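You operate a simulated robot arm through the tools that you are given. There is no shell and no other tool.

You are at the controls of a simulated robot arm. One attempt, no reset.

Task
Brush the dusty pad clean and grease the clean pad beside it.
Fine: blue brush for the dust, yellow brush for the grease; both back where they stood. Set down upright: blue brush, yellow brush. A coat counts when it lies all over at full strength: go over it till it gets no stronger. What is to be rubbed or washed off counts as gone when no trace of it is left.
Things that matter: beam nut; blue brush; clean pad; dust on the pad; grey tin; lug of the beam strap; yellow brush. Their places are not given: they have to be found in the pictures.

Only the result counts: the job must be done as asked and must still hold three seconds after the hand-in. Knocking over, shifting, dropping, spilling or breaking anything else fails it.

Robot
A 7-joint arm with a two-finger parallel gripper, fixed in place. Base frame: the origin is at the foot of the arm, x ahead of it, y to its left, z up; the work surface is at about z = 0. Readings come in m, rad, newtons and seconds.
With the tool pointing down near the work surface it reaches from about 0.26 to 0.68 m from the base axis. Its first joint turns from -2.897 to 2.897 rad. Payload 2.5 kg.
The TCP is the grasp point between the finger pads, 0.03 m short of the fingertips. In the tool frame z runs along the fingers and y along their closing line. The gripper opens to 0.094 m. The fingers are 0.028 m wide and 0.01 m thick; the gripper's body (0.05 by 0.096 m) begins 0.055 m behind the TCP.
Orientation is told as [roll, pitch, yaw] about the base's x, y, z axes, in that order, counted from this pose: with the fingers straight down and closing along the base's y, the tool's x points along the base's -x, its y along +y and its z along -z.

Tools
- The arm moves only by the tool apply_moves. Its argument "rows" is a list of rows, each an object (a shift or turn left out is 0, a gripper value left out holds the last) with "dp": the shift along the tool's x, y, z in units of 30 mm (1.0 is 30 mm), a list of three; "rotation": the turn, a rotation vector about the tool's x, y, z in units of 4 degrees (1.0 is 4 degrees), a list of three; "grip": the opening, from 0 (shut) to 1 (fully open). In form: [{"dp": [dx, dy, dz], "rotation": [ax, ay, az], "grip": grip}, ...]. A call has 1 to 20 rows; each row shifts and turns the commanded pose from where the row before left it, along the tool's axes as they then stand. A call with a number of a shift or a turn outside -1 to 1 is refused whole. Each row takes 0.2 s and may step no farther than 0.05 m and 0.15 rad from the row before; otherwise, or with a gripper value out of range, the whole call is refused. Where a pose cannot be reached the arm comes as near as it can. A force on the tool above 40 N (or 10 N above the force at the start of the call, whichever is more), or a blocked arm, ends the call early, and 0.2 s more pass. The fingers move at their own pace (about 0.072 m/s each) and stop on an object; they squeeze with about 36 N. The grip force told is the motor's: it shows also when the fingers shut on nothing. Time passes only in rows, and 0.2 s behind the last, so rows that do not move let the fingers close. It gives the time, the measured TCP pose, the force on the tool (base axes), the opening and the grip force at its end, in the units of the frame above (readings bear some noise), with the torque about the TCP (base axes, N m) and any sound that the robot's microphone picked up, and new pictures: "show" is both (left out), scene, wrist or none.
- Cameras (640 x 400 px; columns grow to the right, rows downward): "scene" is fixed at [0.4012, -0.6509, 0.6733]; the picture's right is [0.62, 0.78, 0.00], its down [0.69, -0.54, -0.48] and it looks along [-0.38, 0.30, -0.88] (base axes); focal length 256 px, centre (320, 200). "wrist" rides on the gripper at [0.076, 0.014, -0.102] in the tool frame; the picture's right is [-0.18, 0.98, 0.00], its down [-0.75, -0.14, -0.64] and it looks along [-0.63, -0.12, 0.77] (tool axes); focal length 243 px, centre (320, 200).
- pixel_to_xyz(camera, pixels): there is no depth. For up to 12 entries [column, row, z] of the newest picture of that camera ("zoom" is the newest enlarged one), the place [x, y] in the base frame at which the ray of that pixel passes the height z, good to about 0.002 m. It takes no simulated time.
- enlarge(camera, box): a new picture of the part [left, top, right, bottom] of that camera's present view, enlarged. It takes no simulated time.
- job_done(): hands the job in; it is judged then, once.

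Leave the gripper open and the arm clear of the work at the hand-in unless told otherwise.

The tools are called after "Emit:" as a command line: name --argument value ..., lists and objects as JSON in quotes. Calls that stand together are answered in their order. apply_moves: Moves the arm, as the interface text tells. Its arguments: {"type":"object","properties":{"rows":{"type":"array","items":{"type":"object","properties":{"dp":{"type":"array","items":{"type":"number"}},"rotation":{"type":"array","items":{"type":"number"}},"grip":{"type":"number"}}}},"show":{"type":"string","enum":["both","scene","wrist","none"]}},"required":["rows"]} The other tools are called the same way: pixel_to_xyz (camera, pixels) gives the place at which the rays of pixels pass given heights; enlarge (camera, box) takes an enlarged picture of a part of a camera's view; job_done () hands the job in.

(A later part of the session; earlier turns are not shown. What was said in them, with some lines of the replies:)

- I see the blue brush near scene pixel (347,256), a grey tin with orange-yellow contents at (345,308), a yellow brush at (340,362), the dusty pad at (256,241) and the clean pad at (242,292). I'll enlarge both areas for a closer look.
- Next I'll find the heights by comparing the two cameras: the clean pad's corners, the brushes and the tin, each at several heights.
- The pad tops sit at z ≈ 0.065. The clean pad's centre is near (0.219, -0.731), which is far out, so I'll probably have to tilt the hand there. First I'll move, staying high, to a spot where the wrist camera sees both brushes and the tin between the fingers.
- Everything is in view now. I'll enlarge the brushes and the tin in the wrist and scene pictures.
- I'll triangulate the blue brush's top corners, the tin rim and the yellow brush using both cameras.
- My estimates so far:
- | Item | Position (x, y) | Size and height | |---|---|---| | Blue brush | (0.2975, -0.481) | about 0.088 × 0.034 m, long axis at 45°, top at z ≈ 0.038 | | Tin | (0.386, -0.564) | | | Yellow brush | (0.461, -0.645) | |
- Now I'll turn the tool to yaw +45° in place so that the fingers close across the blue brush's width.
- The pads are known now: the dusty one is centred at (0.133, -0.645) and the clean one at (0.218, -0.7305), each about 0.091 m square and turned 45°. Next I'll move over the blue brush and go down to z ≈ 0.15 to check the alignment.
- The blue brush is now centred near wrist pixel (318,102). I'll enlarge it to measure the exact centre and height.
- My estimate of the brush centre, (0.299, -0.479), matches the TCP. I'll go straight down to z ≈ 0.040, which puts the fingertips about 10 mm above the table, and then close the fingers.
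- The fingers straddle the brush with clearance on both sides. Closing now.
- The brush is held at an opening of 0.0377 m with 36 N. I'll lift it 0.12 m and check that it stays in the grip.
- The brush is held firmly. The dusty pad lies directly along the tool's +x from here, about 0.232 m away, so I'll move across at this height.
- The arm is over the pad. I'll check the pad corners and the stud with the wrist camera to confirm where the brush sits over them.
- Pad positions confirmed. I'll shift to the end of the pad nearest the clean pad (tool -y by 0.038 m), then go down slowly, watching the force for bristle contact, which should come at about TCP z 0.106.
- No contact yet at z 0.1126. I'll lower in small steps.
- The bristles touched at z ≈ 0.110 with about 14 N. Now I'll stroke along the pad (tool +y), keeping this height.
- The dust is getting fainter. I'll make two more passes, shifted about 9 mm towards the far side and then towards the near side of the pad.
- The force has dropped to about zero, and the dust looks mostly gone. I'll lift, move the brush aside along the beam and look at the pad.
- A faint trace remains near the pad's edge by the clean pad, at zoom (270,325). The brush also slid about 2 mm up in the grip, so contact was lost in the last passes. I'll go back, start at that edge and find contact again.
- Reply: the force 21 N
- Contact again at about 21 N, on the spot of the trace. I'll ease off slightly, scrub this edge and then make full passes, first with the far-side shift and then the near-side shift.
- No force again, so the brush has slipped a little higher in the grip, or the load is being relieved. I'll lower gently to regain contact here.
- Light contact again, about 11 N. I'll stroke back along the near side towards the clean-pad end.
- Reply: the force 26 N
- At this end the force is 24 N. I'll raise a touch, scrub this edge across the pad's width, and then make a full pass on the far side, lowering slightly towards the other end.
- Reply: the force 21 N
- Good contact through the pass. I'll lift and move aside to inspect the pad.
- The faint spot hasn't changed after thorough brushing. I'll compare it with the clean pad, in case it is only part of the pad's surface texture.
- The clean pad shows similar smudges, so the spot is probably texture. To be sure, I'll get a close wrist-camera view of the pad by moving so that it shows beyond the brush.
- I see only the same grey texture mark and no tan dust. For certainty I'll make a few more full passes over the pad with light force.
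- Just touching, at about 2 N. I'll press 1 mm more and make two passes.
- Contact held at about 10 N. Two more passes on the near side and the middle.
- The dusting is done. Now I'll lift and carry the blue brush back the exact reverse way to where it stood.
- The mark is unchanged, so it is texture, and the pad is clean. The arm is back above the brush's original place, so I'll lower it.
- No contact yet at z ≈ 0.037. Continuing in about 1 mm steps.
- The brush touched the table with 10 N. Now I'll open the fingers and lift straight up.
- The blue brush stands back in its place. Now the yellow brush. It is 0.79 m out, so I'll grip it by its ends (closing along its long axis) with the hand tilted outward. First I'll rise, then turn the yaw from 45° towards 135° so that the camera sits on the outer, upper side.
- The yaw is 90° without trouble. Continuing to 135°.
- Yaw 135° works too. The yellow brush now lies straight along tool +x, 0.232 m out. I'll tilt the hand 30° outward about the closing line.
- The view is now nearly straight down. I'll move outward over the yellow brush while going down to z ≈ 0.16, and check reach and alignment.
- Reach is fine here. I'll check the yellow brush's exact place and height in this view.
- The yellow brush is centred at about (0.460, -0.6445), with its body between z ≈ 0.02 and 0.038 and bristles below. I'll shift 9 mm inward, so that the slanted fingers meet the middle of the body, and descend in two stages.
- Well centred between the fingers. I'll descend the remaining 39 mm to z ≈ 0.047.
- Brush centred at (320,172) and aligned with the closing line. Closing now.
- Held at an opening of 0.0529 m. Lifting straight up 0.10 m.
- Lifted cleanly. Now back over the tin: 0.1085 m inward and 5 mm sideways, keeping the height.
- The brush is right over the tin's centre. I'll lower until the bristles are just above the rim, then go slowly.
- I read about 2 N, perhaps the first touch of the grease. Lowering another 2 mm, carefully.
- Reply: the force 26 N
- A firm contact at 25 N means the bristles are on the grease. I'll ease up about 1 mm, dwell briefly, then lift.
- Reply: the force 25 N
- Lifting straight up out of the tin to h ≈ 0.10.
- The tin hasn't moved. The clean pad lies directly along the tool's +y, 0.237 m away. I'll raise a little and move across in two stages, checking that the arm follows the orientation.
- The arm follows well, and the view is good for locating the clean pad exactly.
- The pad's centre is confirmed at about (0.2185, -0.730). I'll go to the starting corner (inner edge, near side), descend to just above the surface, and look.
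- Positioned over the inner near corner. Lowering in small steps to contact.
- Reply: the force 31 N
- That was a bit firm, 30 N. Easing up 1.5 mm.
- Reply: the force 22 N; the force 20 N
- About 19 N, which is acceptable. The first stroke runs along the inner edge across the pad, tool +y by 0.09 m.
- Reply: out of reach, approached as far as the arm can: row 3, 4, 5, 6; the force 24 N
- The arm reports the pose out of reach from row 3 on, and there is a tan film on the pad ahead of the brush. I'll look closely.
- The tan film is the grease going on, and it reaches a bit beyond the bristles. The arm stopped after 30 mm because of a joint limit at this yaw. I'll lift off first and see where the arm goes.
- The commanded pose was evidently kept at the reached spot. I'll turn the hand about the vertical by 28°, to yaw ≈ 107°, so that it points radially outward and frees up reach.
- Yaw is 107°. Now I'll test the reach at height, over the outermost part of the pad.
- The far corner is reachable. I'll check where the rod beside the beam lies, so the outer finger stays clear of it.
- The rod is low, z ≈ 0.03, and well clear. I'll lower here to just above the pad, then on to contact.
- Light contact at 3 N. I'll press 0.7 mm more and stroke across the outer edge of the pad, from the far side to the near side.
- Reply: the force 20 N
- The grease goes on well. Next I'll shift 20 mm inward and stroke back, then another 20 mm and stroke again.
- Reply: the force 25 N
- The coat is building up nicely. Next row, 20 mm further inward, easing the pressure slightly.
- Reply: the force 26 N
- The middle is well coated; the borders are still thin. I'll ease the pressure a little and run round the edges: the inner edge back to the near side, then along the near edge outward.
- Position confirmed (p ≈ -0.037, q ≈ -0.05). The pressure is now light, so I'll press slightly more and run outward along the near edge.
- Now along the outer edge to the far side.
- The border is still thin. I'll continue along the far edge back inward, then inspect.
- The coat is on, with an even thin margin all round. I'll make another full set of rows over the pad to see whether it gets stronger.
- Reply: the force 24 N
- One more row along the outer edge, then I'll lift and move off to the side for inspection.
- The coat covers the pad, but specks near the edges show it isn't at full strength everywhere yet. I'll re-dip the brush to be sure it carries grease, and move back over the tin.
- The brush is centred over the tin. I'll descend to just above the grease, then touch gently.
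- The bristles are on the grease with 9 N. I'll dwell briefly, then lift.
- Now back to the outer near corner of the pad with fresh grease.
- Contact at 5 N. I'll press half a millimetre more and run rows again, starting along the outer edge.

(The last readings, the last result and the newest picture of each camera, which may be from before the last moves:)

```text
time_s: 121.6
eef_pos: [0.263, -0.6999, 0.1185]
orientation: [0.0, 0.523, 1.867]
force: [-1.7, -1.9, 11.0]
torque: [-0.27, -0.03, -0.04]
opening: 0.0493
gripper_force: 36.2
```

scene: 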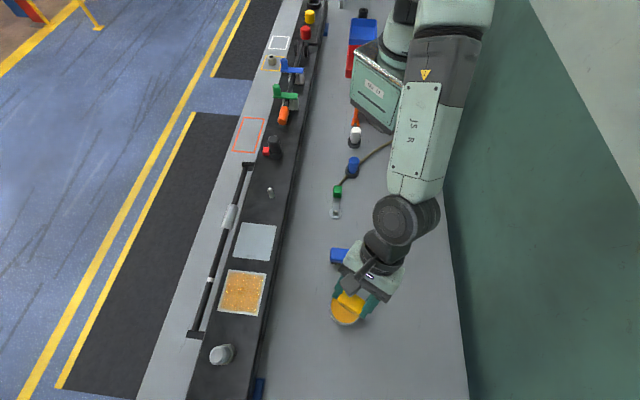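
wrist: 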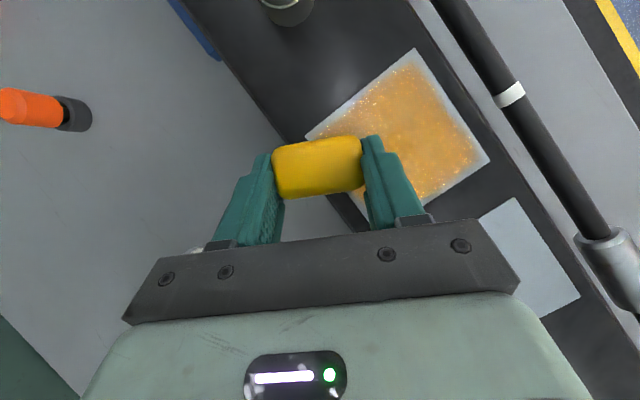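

Emit:
apply_moves --rows '[{"dp": [-0.4586, 0.2817, -0.2647]}, {"dp": [0.1859, 0.4034, 0.1073]}, {"dp": [0.1859, 0.4034, 0.1073]}, {"dp": [0.1859, 0.4034, 0.1073]}, {"dp": [0.1859, 0.4034, 0.1073]}, {"dp": [0.1859, 0.4034, 0.1073]}, {"dp": [0.1859, 0.4034, 0.1073]}, {"dp": [0.1859, 0.4034, 0.1073]}, {"dp": [-0.4586, 0.2817, -0.2647]}, {"dp": [-0.1859, -0.4034, -0.1073]}, {"dp": [-0.1859, -0.4034, -0.1073]}, {"dp": [-0.1859, -0.4034, -0.1073]}, {"dp": [-0.1859, -0.4034, -0.1073]}, {"dp": [-0.1859, -0.4034, -0.1073]}, {"dp": [-0.1859, -0.4034, -0.1073]}, {"dp": [-0.1859, -0.4034, -0.1073]}, {}]' --show "both"

Emit:
enlarge --camera "wrist" --box '[220, 0, 480, 180]'

Emit:
enlarge --camera "scene" --box '[205, 255, 280, 325]'

```text
time_s: 125.2
eef_pos: [0.2373, -0.6754, 0.1185]
orientation: [0.0, 0.526, 1.868]
force: [-4.1, -4.5, 22.0]
torque: [-0.48, 0.15, -0.06]
opening: 0.049
gripper_force: 36.3
```

scene: 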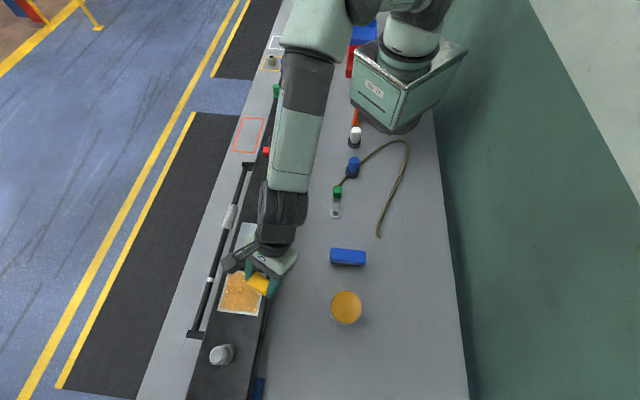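
wrist: 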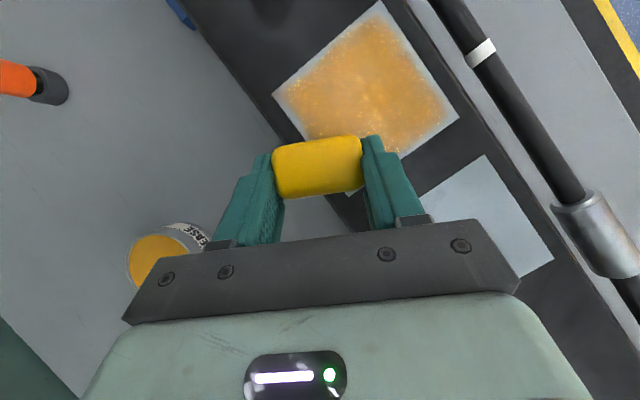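

```text
2.22 times, centred on (350, 90) of wrist
```

zoom: 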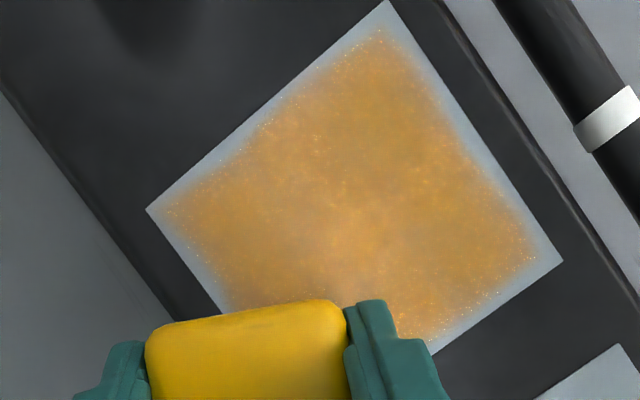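

```text
5.71 times, centred on (242, 290) of scene
```

zoom: 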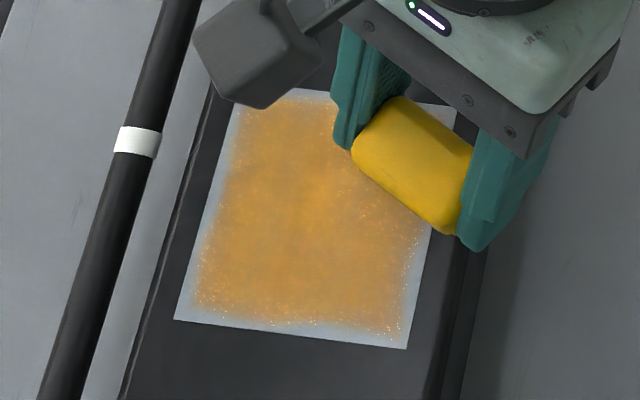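

The coat's outline hasn't changed since before, which suggests that it is near its final extent. I'll finish the inner row, then make one more loop along the far, outer and near edges with the loaded brush.

Emit:
apply_moves --rows '[{"dp": [-0.4536, 0.2817, -0.2734]}, {"dp": [0.1859, 0.4034, 0.1073]}, {"dp": [0.1859, 0.4034, 0.1073]}, {"dp": [0.1859, 0.4034, 0.1073]}, {"dp": [0.1859, 0.4034, 0.1073]}, {"dp": [0.1859, 0.4034, 0.1073]}, {"dp": [0.1859, 0.4034, 0.1073]}, {"dp": [0.1859, 0.4034, 0.1073]}, {"dp": [0.34, -0.209, 0.196]}, {"dp": [0.34, -0.209, 0.196]}, {"dp": [0.34, -0.209, 0.196]}, {"dp": [0.34, -0.209, 0.196]}, {"dp": [0.34, -0.209, 0.196]}, {"dp": [0.34, -0.209, 0.196]}, {}]' --show "none"

```text
time_s: 128.4
eef_pos: [0.213, -0.7871, 0.1188]
orientation: [0.0, 0.526, 1.866]
force: [-2.5, 3.9, 19.6]
torque: [0.05, -0.05, 0.03]
opening: 0.049
gripper_force: 35.5
```

Emit:
apply_moves --rows '[{"dp": [-0.1859, -0.4034, -0.1073]}, {"dp": [-0.1859, -0.4034, -0.1073]}, {"dp": [-0.1859, -0.4034, -0.1073]}, {"dp": [-0.1859, -0.4034, -0.1073]}, {"dp": [-0.1859, -0.4034, -0.1073]}, {"dp": [-0.1859, -0.4034, -0.1073]}, {"dp": [-0.1859, -0.4034, -0.1073]}, {"dp": [-0.34, 0.209, -0.196]}, {"dp": [-0.34, 0.209, -0.196]}, {"dp": [-0.34, 0.209, -0.196]}, {"dp": [-0.34, 0.209, -0.196]}, {"dp": [-0.34, 0.209, -0.196]}, {"dp": [-0.34, 0.209, -0.196]}, {}]' --show "both"

Emit:
enlarge --camera "wrist" --box '[220, 0, 480, 180]'

Emit:
enlarge --camera "scene" --box '[205, 255, 280, 325]'

```text
time_s: 131.4
eef_pos: [0.2245, -0.6615, 0.1198]
orientation: [0.0, 0.526, 1.868]
force: [2.5, -2.1, 9.8]
torque: [-0.12, -0.13, 0.01]
opening: 0.0491
gripper_force: 36.3
```

scene: 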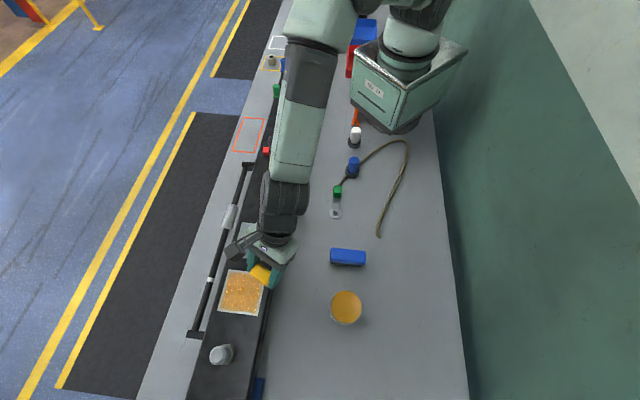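
wrist: 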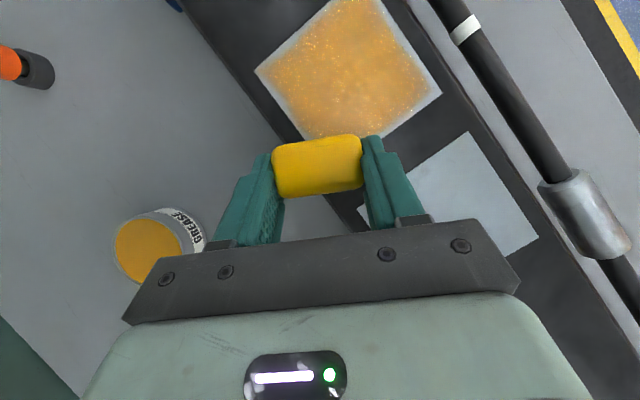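

```text
2.22 times, centred on (350, 90) of wrist
```

zoom: 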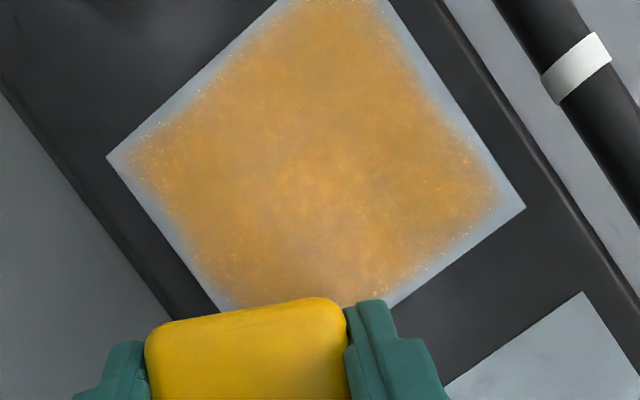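

```text
5.71 times, centred on (242, 290) of scene
```

zoom: 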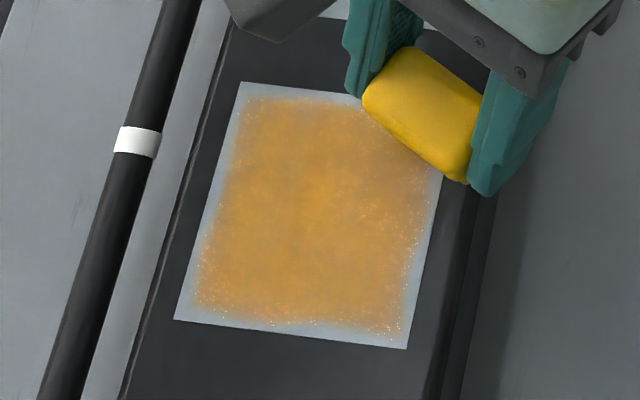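

No visible change in shape after the fresh load, so the coat looks close to saturated. For certainty I'll go over it once more with strokes in the other direction, along the beam.

Emit:
apply_moves --rows '[{"dp": [0.1305, 0.294, 0.0867]}, {"dp": [0.331, -0.2035, 0.191]}, {"dp": [0.331, -0.2035, 0.191]}, {"dp": [0.331, -0.2035, 0.191]}, {"dp": [0.331, -0.2035, 0.191]}, {"dp": [0.331, -0.2035, 0.191]}, {"dp": [0.331, -0.2035, 0.191]}, {"dp": [0.2575, 0.559, 0.1487]}, {"dp": [-0.331, 0.2035, -0.191]}, {"dp": [-0.331, 0.2035, -0.191]}, {"dp": [-0.331, 0.2035, -0.191]}, {"dp": [-0.331, 0.2035, -0.191]}, {"dp": [-0.331, 0.2035, -0.191]}, {"dp": [-0.331, 0.2035, -0.191]}, {"dp": [0.2575, 0.559, 0.1487]}, {}]' --show "none"

```text
time_s: 134.8
eef_pos: [0.188, -0.6965, 0.1191]
orientation: [-0.001, 0.522, 1.868]
force: [1.3, 5.5, 16.2]
torque: [0.08, -0.1, 0.06]
opening: 0.0492
gripper_force: 36.4
```

Emit:
apply_moves --rows '[{"dp": [0.331, -0.2035, 0.191]}, {"dp": [0.331, -0.2035, 0.191]}, {"dp": [0.331, -0.2035, 0.191]}, {"dp": [0.331, -0.2035, 0.191]}, {"dp": [0.331, -0.2035, 0.191]}, {"dp": [0.331, -0.2035, 0.191]}, {"dp": [0.2575, 0.559, 0.1487]}, {"dp": [-0.331, 0.2035, -0.191]}, {"dp": [-0.331, 0.2035, -0.191]}, {"dp": [-0.331, 0.2035, -0.191]}, {"dp": [-0.331, 0.2035, -0.191]}, {"dp": [-0.331, 0.2035, -0.191]}, {"dp": [-0.331, 0.2035, -0.191]}, {"dp": [0.2575, 0.559, 0.1487]}, {}]' --show "wrist"

```text
time_s: 138.0
eef_pos: [0.1625, -0.7216, 0.1171]
orientation: [0.0, 0.523, 1.869]
force: [-0.2, 6.7, 18.9]
torque: [0.09, -0.15, 0.07]
opening: 0.049
gripper_force: 36.2
```

wrist: 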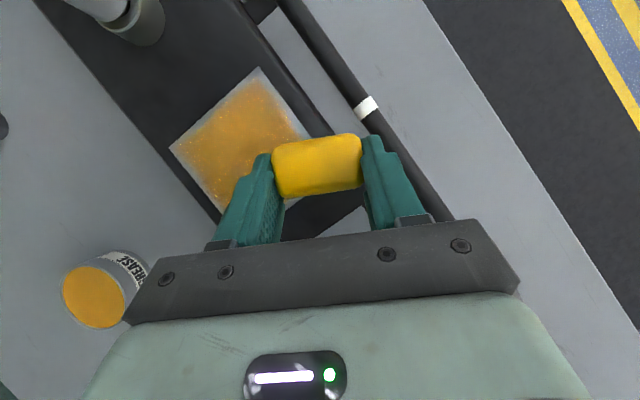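

Emit:
apply_moves --rows '[{"dp": [0.331, -0.2035, 0.191]}, {"dp": [0.331, -0.2035, 0.191]}, {"dp": [0.331, -0.2035, 0.191]}, {"dp": [0.331, -0.2035, 0.191]}, {"dp": [0.331, -0.2035, 0.191]}, {"dp": [0.331, -0.2035, 0.191]}, {"dp": [0.3, 0, -0.52]}, {"dp": [0.5, 0, -0.866]}, {"dp": [-0.384, -0.834, -0.222]}, {"dp": [-0.384, -0.834, -0.222]}, {"dp": [-0.384, -0.834, -0.222]}, {"dp": [-0.384, -0.834, -0.222]}, {"dp": [-0.384, -0.834, -0.222]}, {"dp": [-0.384, -0.834, -0.222]}, {}]' --show "both"

Emit:
enlarge --camera "scene" --box '[205, 255, 280, 325]'

Emit:
enlarge --camera "wrist" --box '[380, 20, 560, 200]'

```text
time_s: 141.2
eef_pos: [0.3387, -0.6572, 0.1648]
orientation: [-0.003, 0.523, 1.869]
force: [0.5, -0.9, -0.4]
torque: [-0.01, 0.02, 0.02]
opening: 0.0491
gripper_force: 36.6
```

scene: 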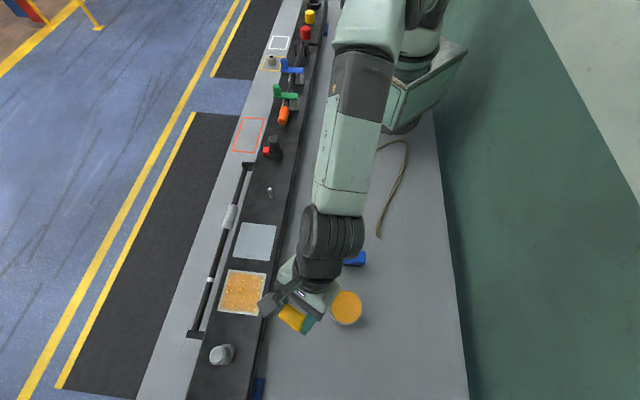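
wrist: 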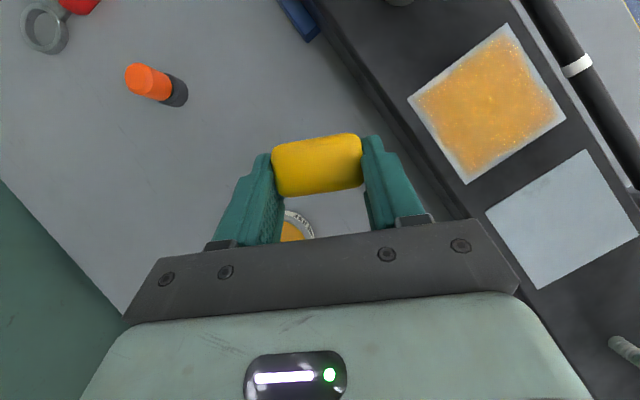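

```text
5.71 times, centred on (242, 290) of scene
```

zoom: 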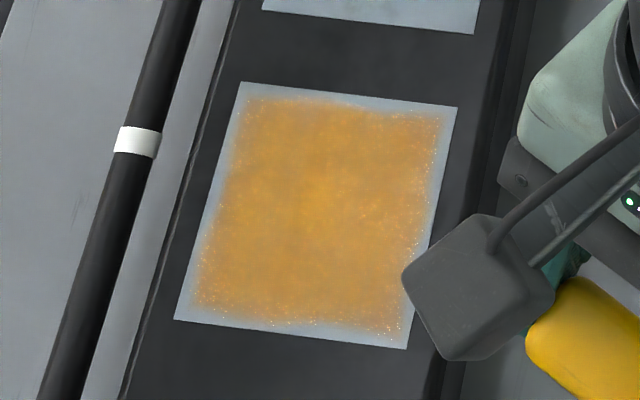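

```text
2.22 times, centred on (470, 110) of wrist
```

zoom: 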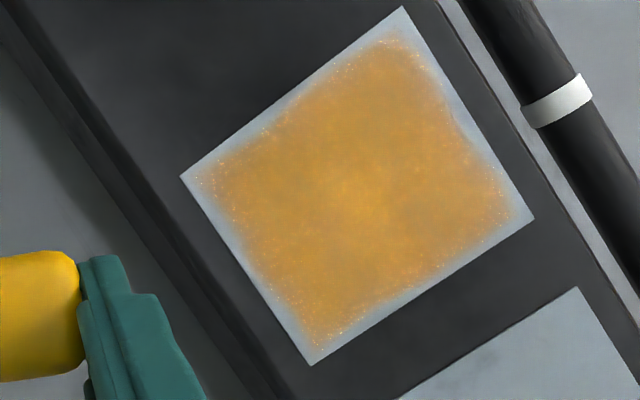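

The picture is the same as before this extra round, so the coat gets no stronger. Now I'll return the yellow brush: move over its original place at height, then turn the yaw back to 135°.

Emit:
apply_moves --rows '[{"dp": [0.112, -0.9675, 0.065]}, {"dp": [0.112, -0.9675, 0.065]}, {"dp": [0.112, -0.9675, 0.065]}, {"dp": [0.112, -0.9675, 0.065]}, {"rotation": [0.4375, 0, -0.758]}, {"rotation": [0.4375, 0, -0.758]}, {"rotation": [0.4375, 0, -0.758]}, {"rotation": [0.4375, 0, -0.758]}, {"rotation": [0.4375, 0, -0.758]}, {"rotation": [0.4375, 0, -0.758]}, {"rotation": [0.4375, 0, -0.758]}, {"rotation": [0.4375, 0, -0.758]}, {}]' --show "both"

Emit:
apply_moves --rows '[{}]' --show "none"

Emit:
apply_moves --rows '[{}]' --show "none"

Emit:
apply_moves --rows '[{}]' --show "none"

```text
time_s: 144.0
eef_pos: [0.452, -0.6379, 0.1656]
orientation: [-0.001, 0.523, 2.357]
force: [-0.5, 0.4, -0.3]
torque: [-0.01, -0.02, 0.01]
opening: 0.0491
gripper_force: 36.4
```

scene: 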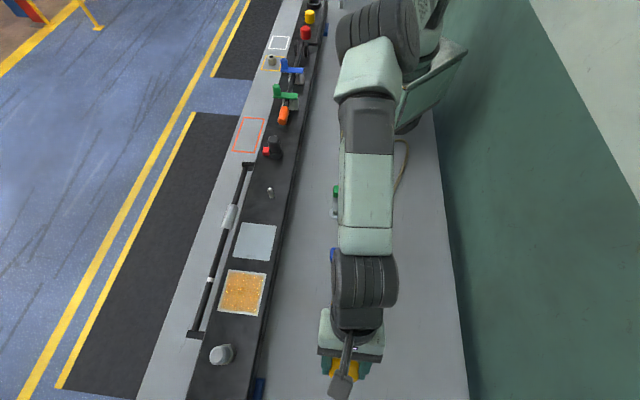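
wrist: 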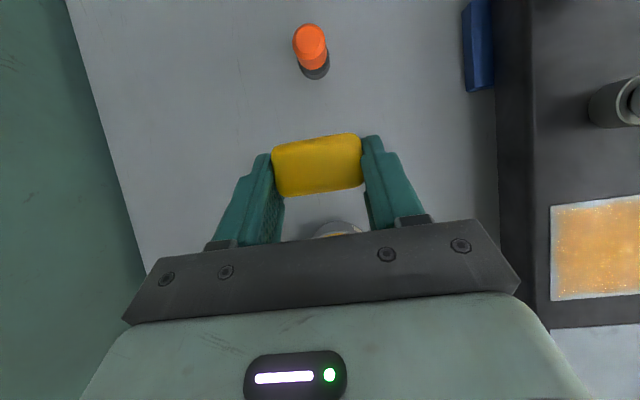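

```text
time_s: 144.4
eef_pos: [0.4518, -0.6382, 0.1656]
orientation: [0.0, 0.524, 2.355]
force: [0.8, 0.3, -1.5]
torque: [-0.01, -0.02, -0.03]
opening: 0.0491
gripper_force: 36.0
```

```text
time_s: 144.8
eef_pos: [0.4522, -0.6384, 0.1646]
orientation: [0.0, 0.523, 2.355]
force: [0.3, -0.9, 0.5]
torque: [-0.01, -0.01, 0.03]
opening: 0.049
gripper_force: 35.7
```

```text
time_s: 145.2
eef_pos: [0.452, -0.6389, 0.1656]
orientation: [0.001, 0.522, 2.356]
force: [0.0, 0.9, 0.6]
torque: [0.0, -0.01, -0.02]
opening: 0.0491
gripper_force: 36.8
```

Before lowering, I'll compare how the brush sits in the grip now with how it sat just after picking up.

Emit:
enlarge --camera "wrist" --box '[250, 110, 400, 220]'

Emit:
enlarge --camera "scene" --box '[300, 320, 390, 400]'

```text
3.64 times, centred on (325, 165) of wrist
```

zoom: 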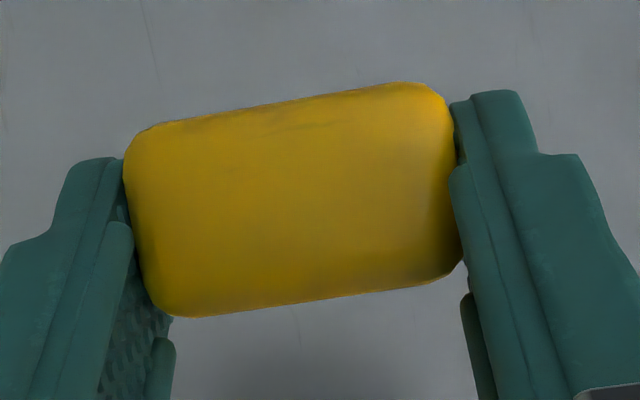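

```text
5.00 times, centred on (345, 360) of scene
```

zoom: 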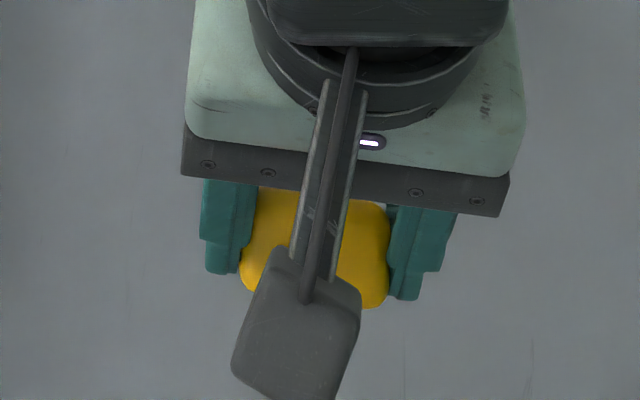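

Emit:
pixel_to_xyz --camera "wrist" --pixels '[[319, 164.5, 0.158], [319, 164.5, 0.15]]'

```text
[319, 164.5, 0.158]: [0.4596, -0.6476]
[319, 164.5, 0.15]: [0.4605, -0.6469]
```

The brush now sits about 3.6 mm further outward in the grip, so I'll correct by 2 mm inward and 1 mm sideways while descending to z ≈ 0.055.

Emit:
apply_moves --rows '[{"dp": [-0.474, -0.01, 0.785]}, {"dp": [-0.474, -0.01, 0.785]}, {"dp": [-0.474, -0.01, 0.785]}, {"dp": [-0.475, -0.01, 0.784]}, {}]' --show "both"

```text
time_s: 146.4
eef_pos: [0.453, -0.635, 0.0561]
orientation: [0.0, 0.523, 2.357]
force: [-0.5, 0.3, -1.1]
torque: [0.03, 0.0, -0.02]
opening: 0.0492
gripper_force: 36.0
```

scene: 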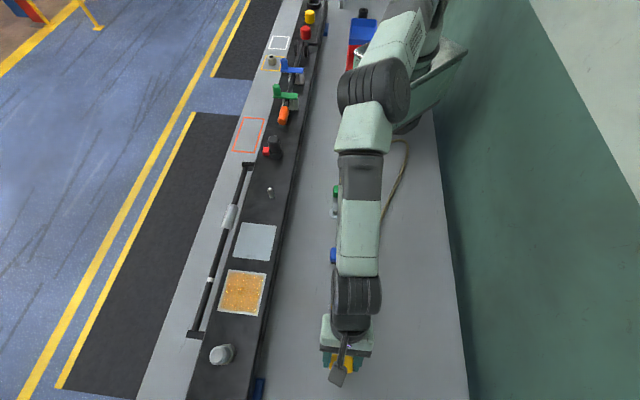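
wrist: 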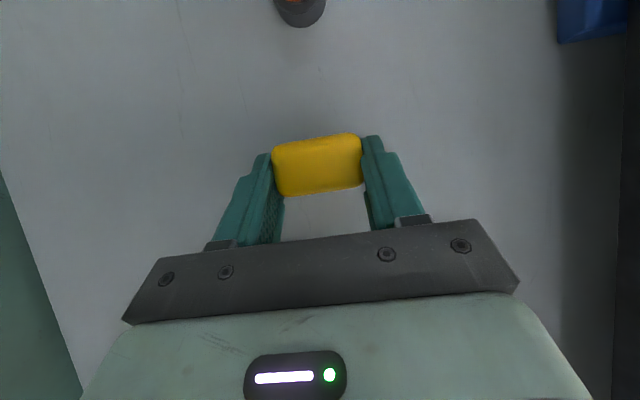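

Now slow steps down to contact.

Emit:
apply_moves --rows '[{"dp": [-0.067, 0, 0.115]}, {"dp": [-0.017, 0, 0.029]}, {}]' --show "none"

Emit:
apply_moves --rows '[{"dp": [-0.017, 0, 0.029]}, {}]' --show "none"

Emit:
apply_moves --rows '[{"dp": [-0.017, 0, 0.029]}, {}]' --show "none"

```text
time_s: 147.2
eef_pos: [0.4528, -0.6363, 0.0502]
orientation: [0.0, 0.524, 2.356]
force: [-0.4, -0.5, -0.3]
torque: [-0.02, -0.03, -0.03]
opening: 0.0491
gripper_force: 36.3
```

```text
time_s: 147.8
eef_pos: [0.4525, -0.6351, 0.0499]
orientation: [0.0, 0.524, 2.355]
force: [0.6, -1.3, -0.9]
torque: [-0.01, 0.0, 0.01]
opening: 0.049
gripper_force: 36.3
```

```text
time_s: 148.4
eef_pos: [0.4534, -0.6371, 0.0486]
orientation: [-0.001, 0.524, 2.356]
force: [0.0, 0.2, 1.1]
torque: [-0.03, -0.03, 0.0]
opening: 0.049
gripper_force: 35.9
```

Emit:
apply_moves --rows '[{"dp": [-0.012, 0, 0.02]}, {}]' --show "wrist"

```text
time_s: 149.0
eef_pos: [0.4533, -0.6364, 0.049]
orientation: [0.002, 0.524, 2.356]
force: [0.0, 0.7, 5.2]
torque: [-0.01, -0.1, 0.03]
opening: 0.049
gripper_force: 36.1
```

wrist: 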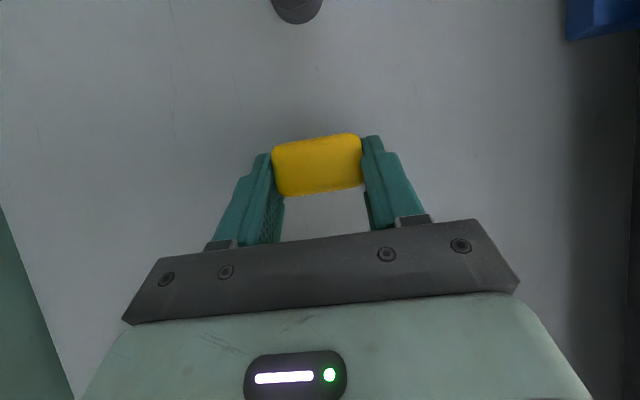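

Touching the table at 5 N. I'll press slightly so that it settles flat, then open.

Emit:
apply_moves --rows '[{"dp": [-0.012, 0, 0.02]}, {}]' --show "none"

```text
time_s: 149.6
eef_pos: [0.4534, -0.6355, 0.0485]
orientation: [-0.001, 0.526, 2.355]
force: [1.0, 1.0, 11.2]
torque: [-0.04, -0.17, 0.02]
opening: 0.0488
gripper_force: 35.7
```

The contact force acts close to the brush's centre, so it stands flat. Opening the fingers.

Emit:
apply_moves --rows '[{"dp": [0.008, 0, -0.014], "grip": 0.6}, {"grip": 0.8}, {"grip": 1}, {"grip": 1}, {"grip": 1}]' --show "both"

Emit:
enlarge --camera "wrist" --box '[250, 110, 400, 220]'

```text
time_s: 150.8
eef_pos: [0.4533, -0.6369, 0.0488]
orientation: [0.0, 0.523, 2.357]
force: [0.0, 0.2, -0.3]
torque: [0.0, 0.03, -0.02]
opening: 0.0941
gripper_force: 0.0
```

scene: 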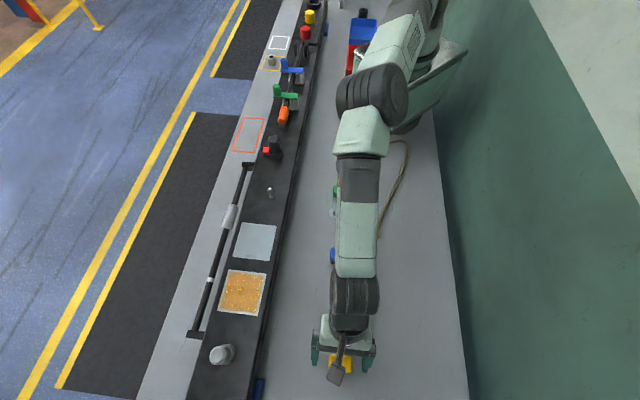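
wrist: 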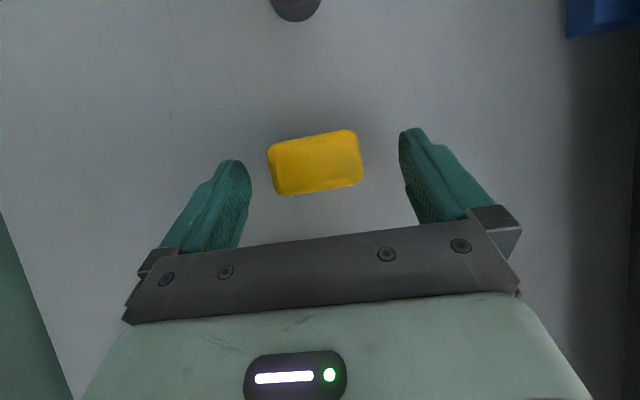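

```text
3.64 times, centred on (325, 165) of wrist
```

zoom: 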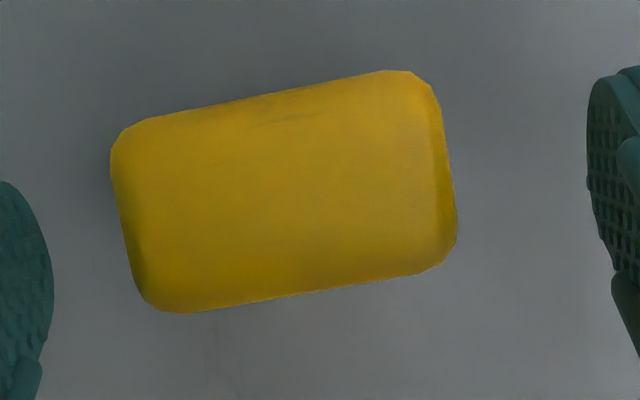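

The yellow brush stands upright. I'll lift straight up and away, then check everything.

Emit:
apply_moves --rows '[{"dp": [0.25, 0, -0.433], "grip": 1}, {"dp": [0.5, 0, -0.866]}, {"dp": [0.5, 0, -0.866]}, {"dp": [0.5, 0, -0.866]}, {"dp": [0.25, 0, -0.433]}, {}]' --show "both"

Emit:
pixel_to_xyz --camera "wrist" --pixels '[[320, 172, 0.037]]'

```text
time_s: 152.2
eef_pos: [0.4534, -0.6349, 0.1705]
orientation: [0.001, 0.521, 2.357]
force: [0.2, 1.5, 0.8]
torque: [0.03, 0.0, 0.0]
opening: 0.0938
gripper_force: 0.1
```

scene: 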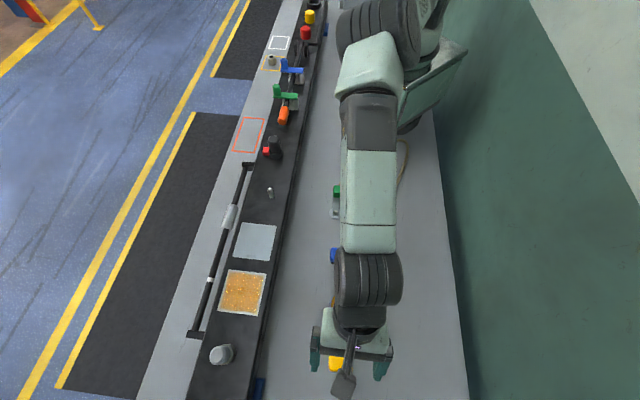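
wrist: 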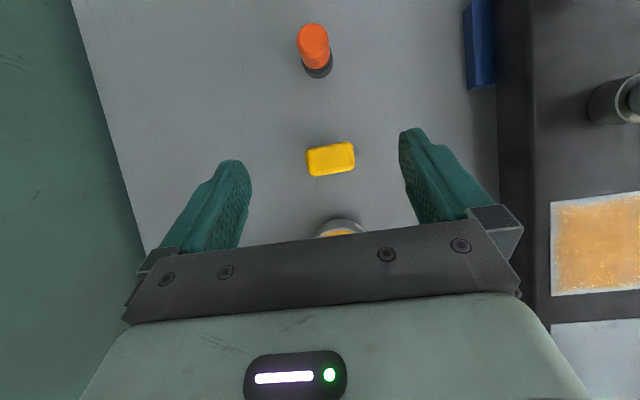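

```text
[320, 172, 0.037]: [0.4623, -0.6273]
```

Now I'll retreat inward and upward, the reverse of the approach, to clear the work and inspect everything from the scene camera.

Emit:
apply_moves --rows '[{"dp": [-0.453, 0, -0.762], "grip": 1}, {"dp": [-0.453, 0, -0.762]}, {"dp": [-0.453, 0, -0.762]}, {"dp": [-0.453, 0, -0.762]}, {"dp": [-0.453, 0, -0.762]}, {"dp": [-0.453, 0, -0.762]}, {"dp": [-0.453, 0, -0.762]}, {"dp": [-0.453, 0, -0.762]}, {"dp": [-0.453, 0, -0.762]}, {"dp": [-0.453, 0, -0.762]}, {}]' --show "both"

Emit:
enlarge --camera "scene" --box '[300, 280, 400, 390]'

Emit:
enlarge --camera "scene" --box '[305, 230, 385, 280]'

Emit:
enlarge --camera "scene" --box '[205, 215, 285, 325]'

```text
time_s: 154.6
eef_pos: [0.2888, -0.4721, 0.2975]
orientation: [0.001, 0.522, 2.356]
force: [0.7, 0.4, 1.1]
torque: [0.04, 0.01, 0.0]
opening: 0.0936
gripper_force: 0.1
```

scene: 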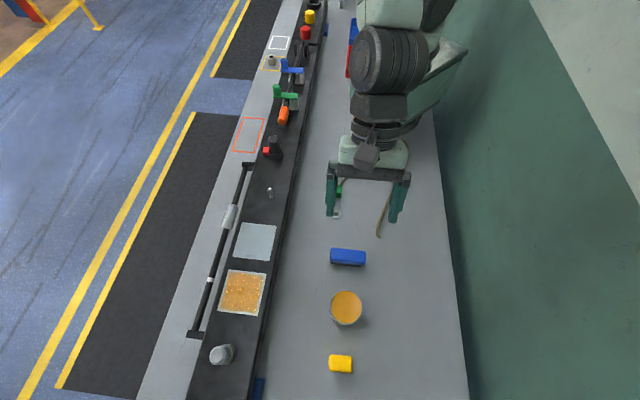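
wrist: 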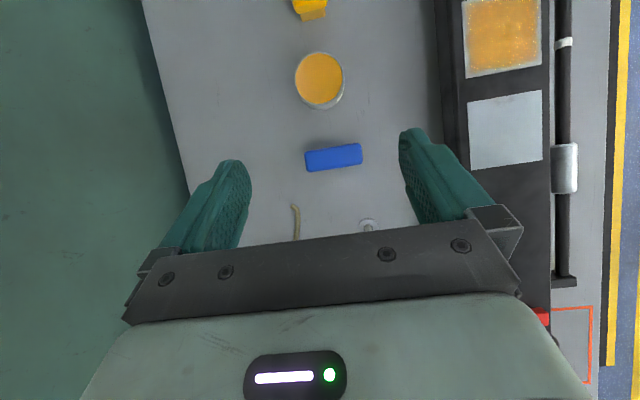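

```text
3.64 times, centred on (350, 335) of scene
```

zoom: 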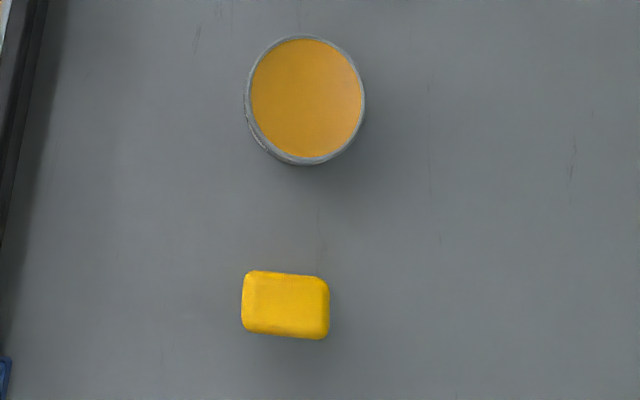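

```text
8.00 times, centred on (345, 255) of scene
```

zoom: 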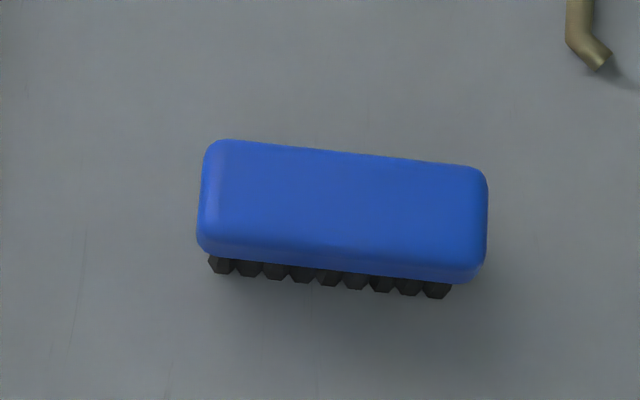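

```text
3.64 times, centred on (245, 270) of scene
```

zoom: 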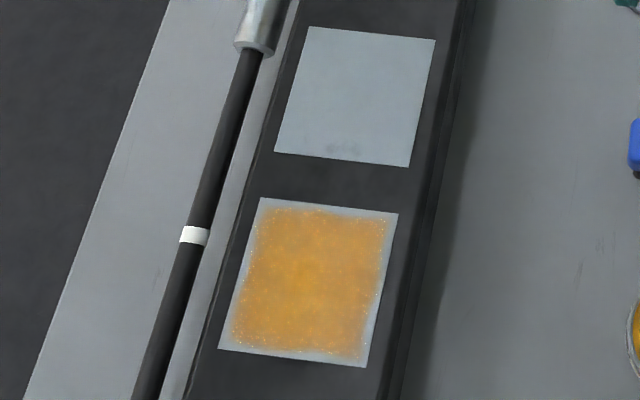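

The tin hasn't moved, and both brushes stand upright within about 3 mm of their original places. I'll take one last close look at the coat with an unobstructed view.

Emit:
enlarge --camera "scene" --box '[205, 255, 280, 325]'

Emit:
enlarge --camera "scene" --box '[212, 290, 242, 320]'

Emit:
enlarge --camera "scene" --box '[242, 290, 272, 320]'

Emit:
enlarge --camera "scene" --box '[225, 265, 270, 290]'

```text
5.71 times, centred on (242, 290) of scene
```

zoom: 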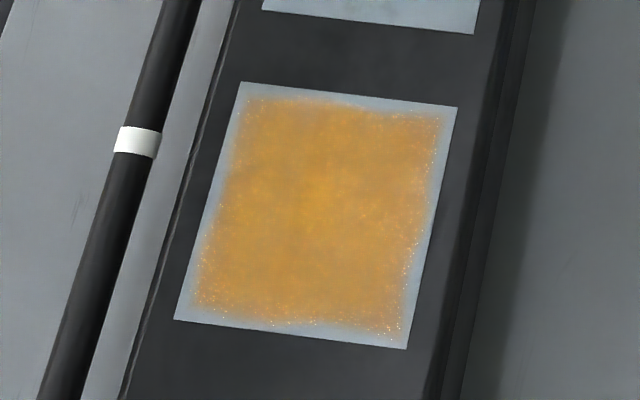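

```text
13.33 times, centred on (227, 305) of scene
```

zoom: 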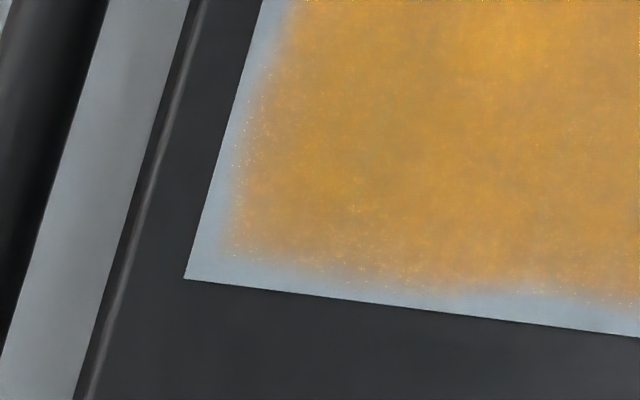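

```text
13.33 times, centred on (257, 305) of scene
```

zoom: 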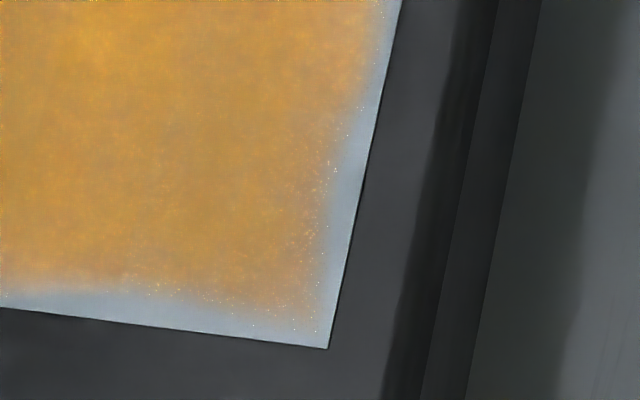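

```text
14.22 times, centred on (248, 278) of scene
```

zoom: 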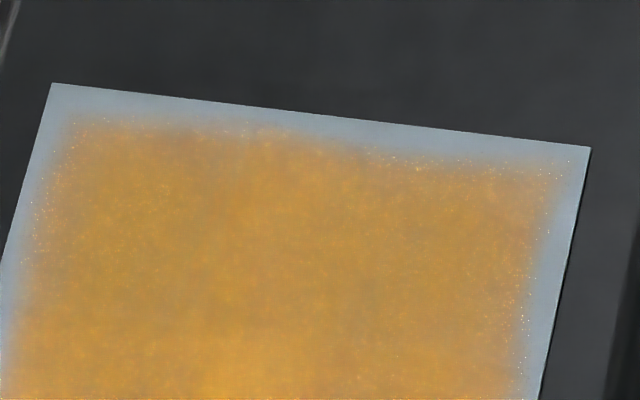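

The coat is even right up to the same fuzzy border on all four sides, and it hasn't changed over the last rounds. I'll straighten the hand and move the arm back towards its starting place, clear of the work.

Emit:
apply_moves --rows '[{"rotation": [0, -0.9375, 0], "grip": 1}, {"rotation": [0, -0.9375, 0]}, {"rotation": [0, -0.9375, 0]}, {"rotation": [0, -0.9375, 0]}, {"rotation": [0, -0.9375, 0]}, {"rotation": [0, -0.9375, 0]}, {"rotation": [0, -0.9375, 0]}, {"rotation": [0, -0.9375, 0]}, {"dp": [-0.8, -0.4, -0.3]}, {"dp": [-0.8, -0.5, -0.3]}, {"dp": [-0.8, -0.5, -0.3]}, {"dp": [-0.8, -0.5, -0.3]}, {"dp": [-0.7, -0.5, -0.2]}, {}]' --show "both"

Emit:
enlarge --camera "scene" --box '[180, 180, 400, 400]'

```text
time_s: 157.6
eef_pos: [0.259, -0.3389, 0.3389]
orientation: [0.0, 0.0, 2.355]
force: [1.0, 0.4, -0.3]
torque: [0.04, 0.03, 0.02]
opening: 0.0941
gripper_force: 0.1
```

scene: 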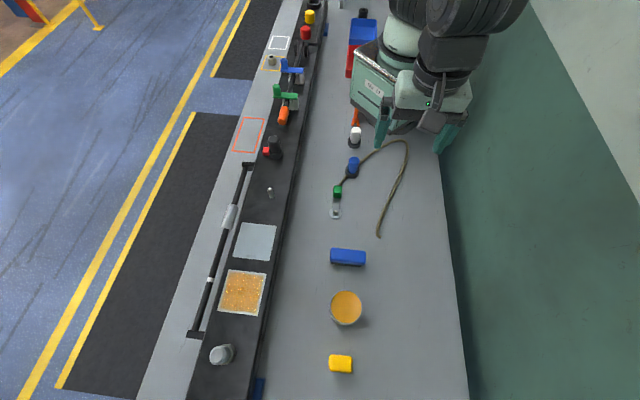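
wrist: 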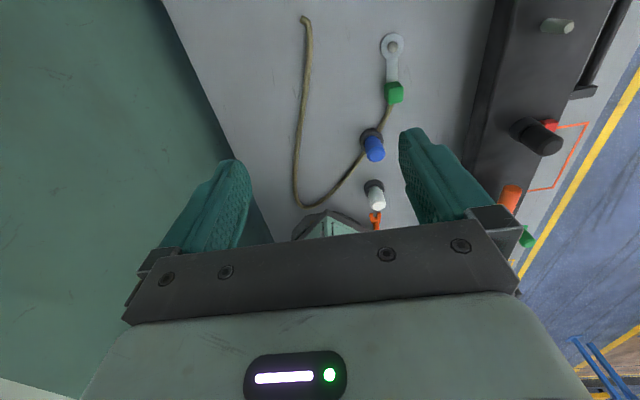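

```text
1.82 times, centred on (290, 290) of scene
```

zoom: 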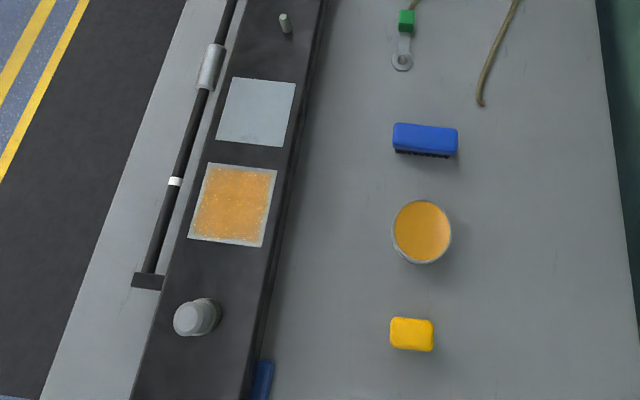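

Everything checks out. The dusty pad is clean, and the clean pad carries an even coat. The blue and yellow brushes stand upright in their places. The tin, nut and lug haven't moved. The gripper is open and the arm is clear, so I'm handing in.

Emit:
job_done

```text
The job is handed in.
```

I brushed the dusty pad clean with the blue brush and greased the clean pad with the yellow brush. Both brushes are back upright where they stood, and the job is handed in; I haven't seen the verdict.

- **Dusty pad:** no tan dust is visible any more. One faint grey mark near the edge by the clean pad did not change under repeated brushing. The clean pad showed similar marks before greasing, so I took it as surface texture.
- **Grease coat:** I went over the pad in four rounds, dipping the brush again halfway. The last rounds brought no visible change, so I judged it at full strength. A fuzzy margin of about 4–5 mm, with some specks, stayed the same on all four sides even though the brush ran past most of the edges. I took that as how the coat is drawn, not as missing grease.
- **Brushes:** both landed within about 3 mm of their original spots.
- **Everything else:** the tin, nut and lug look unmoved. The gripper is open and the arm is back near its starting place.
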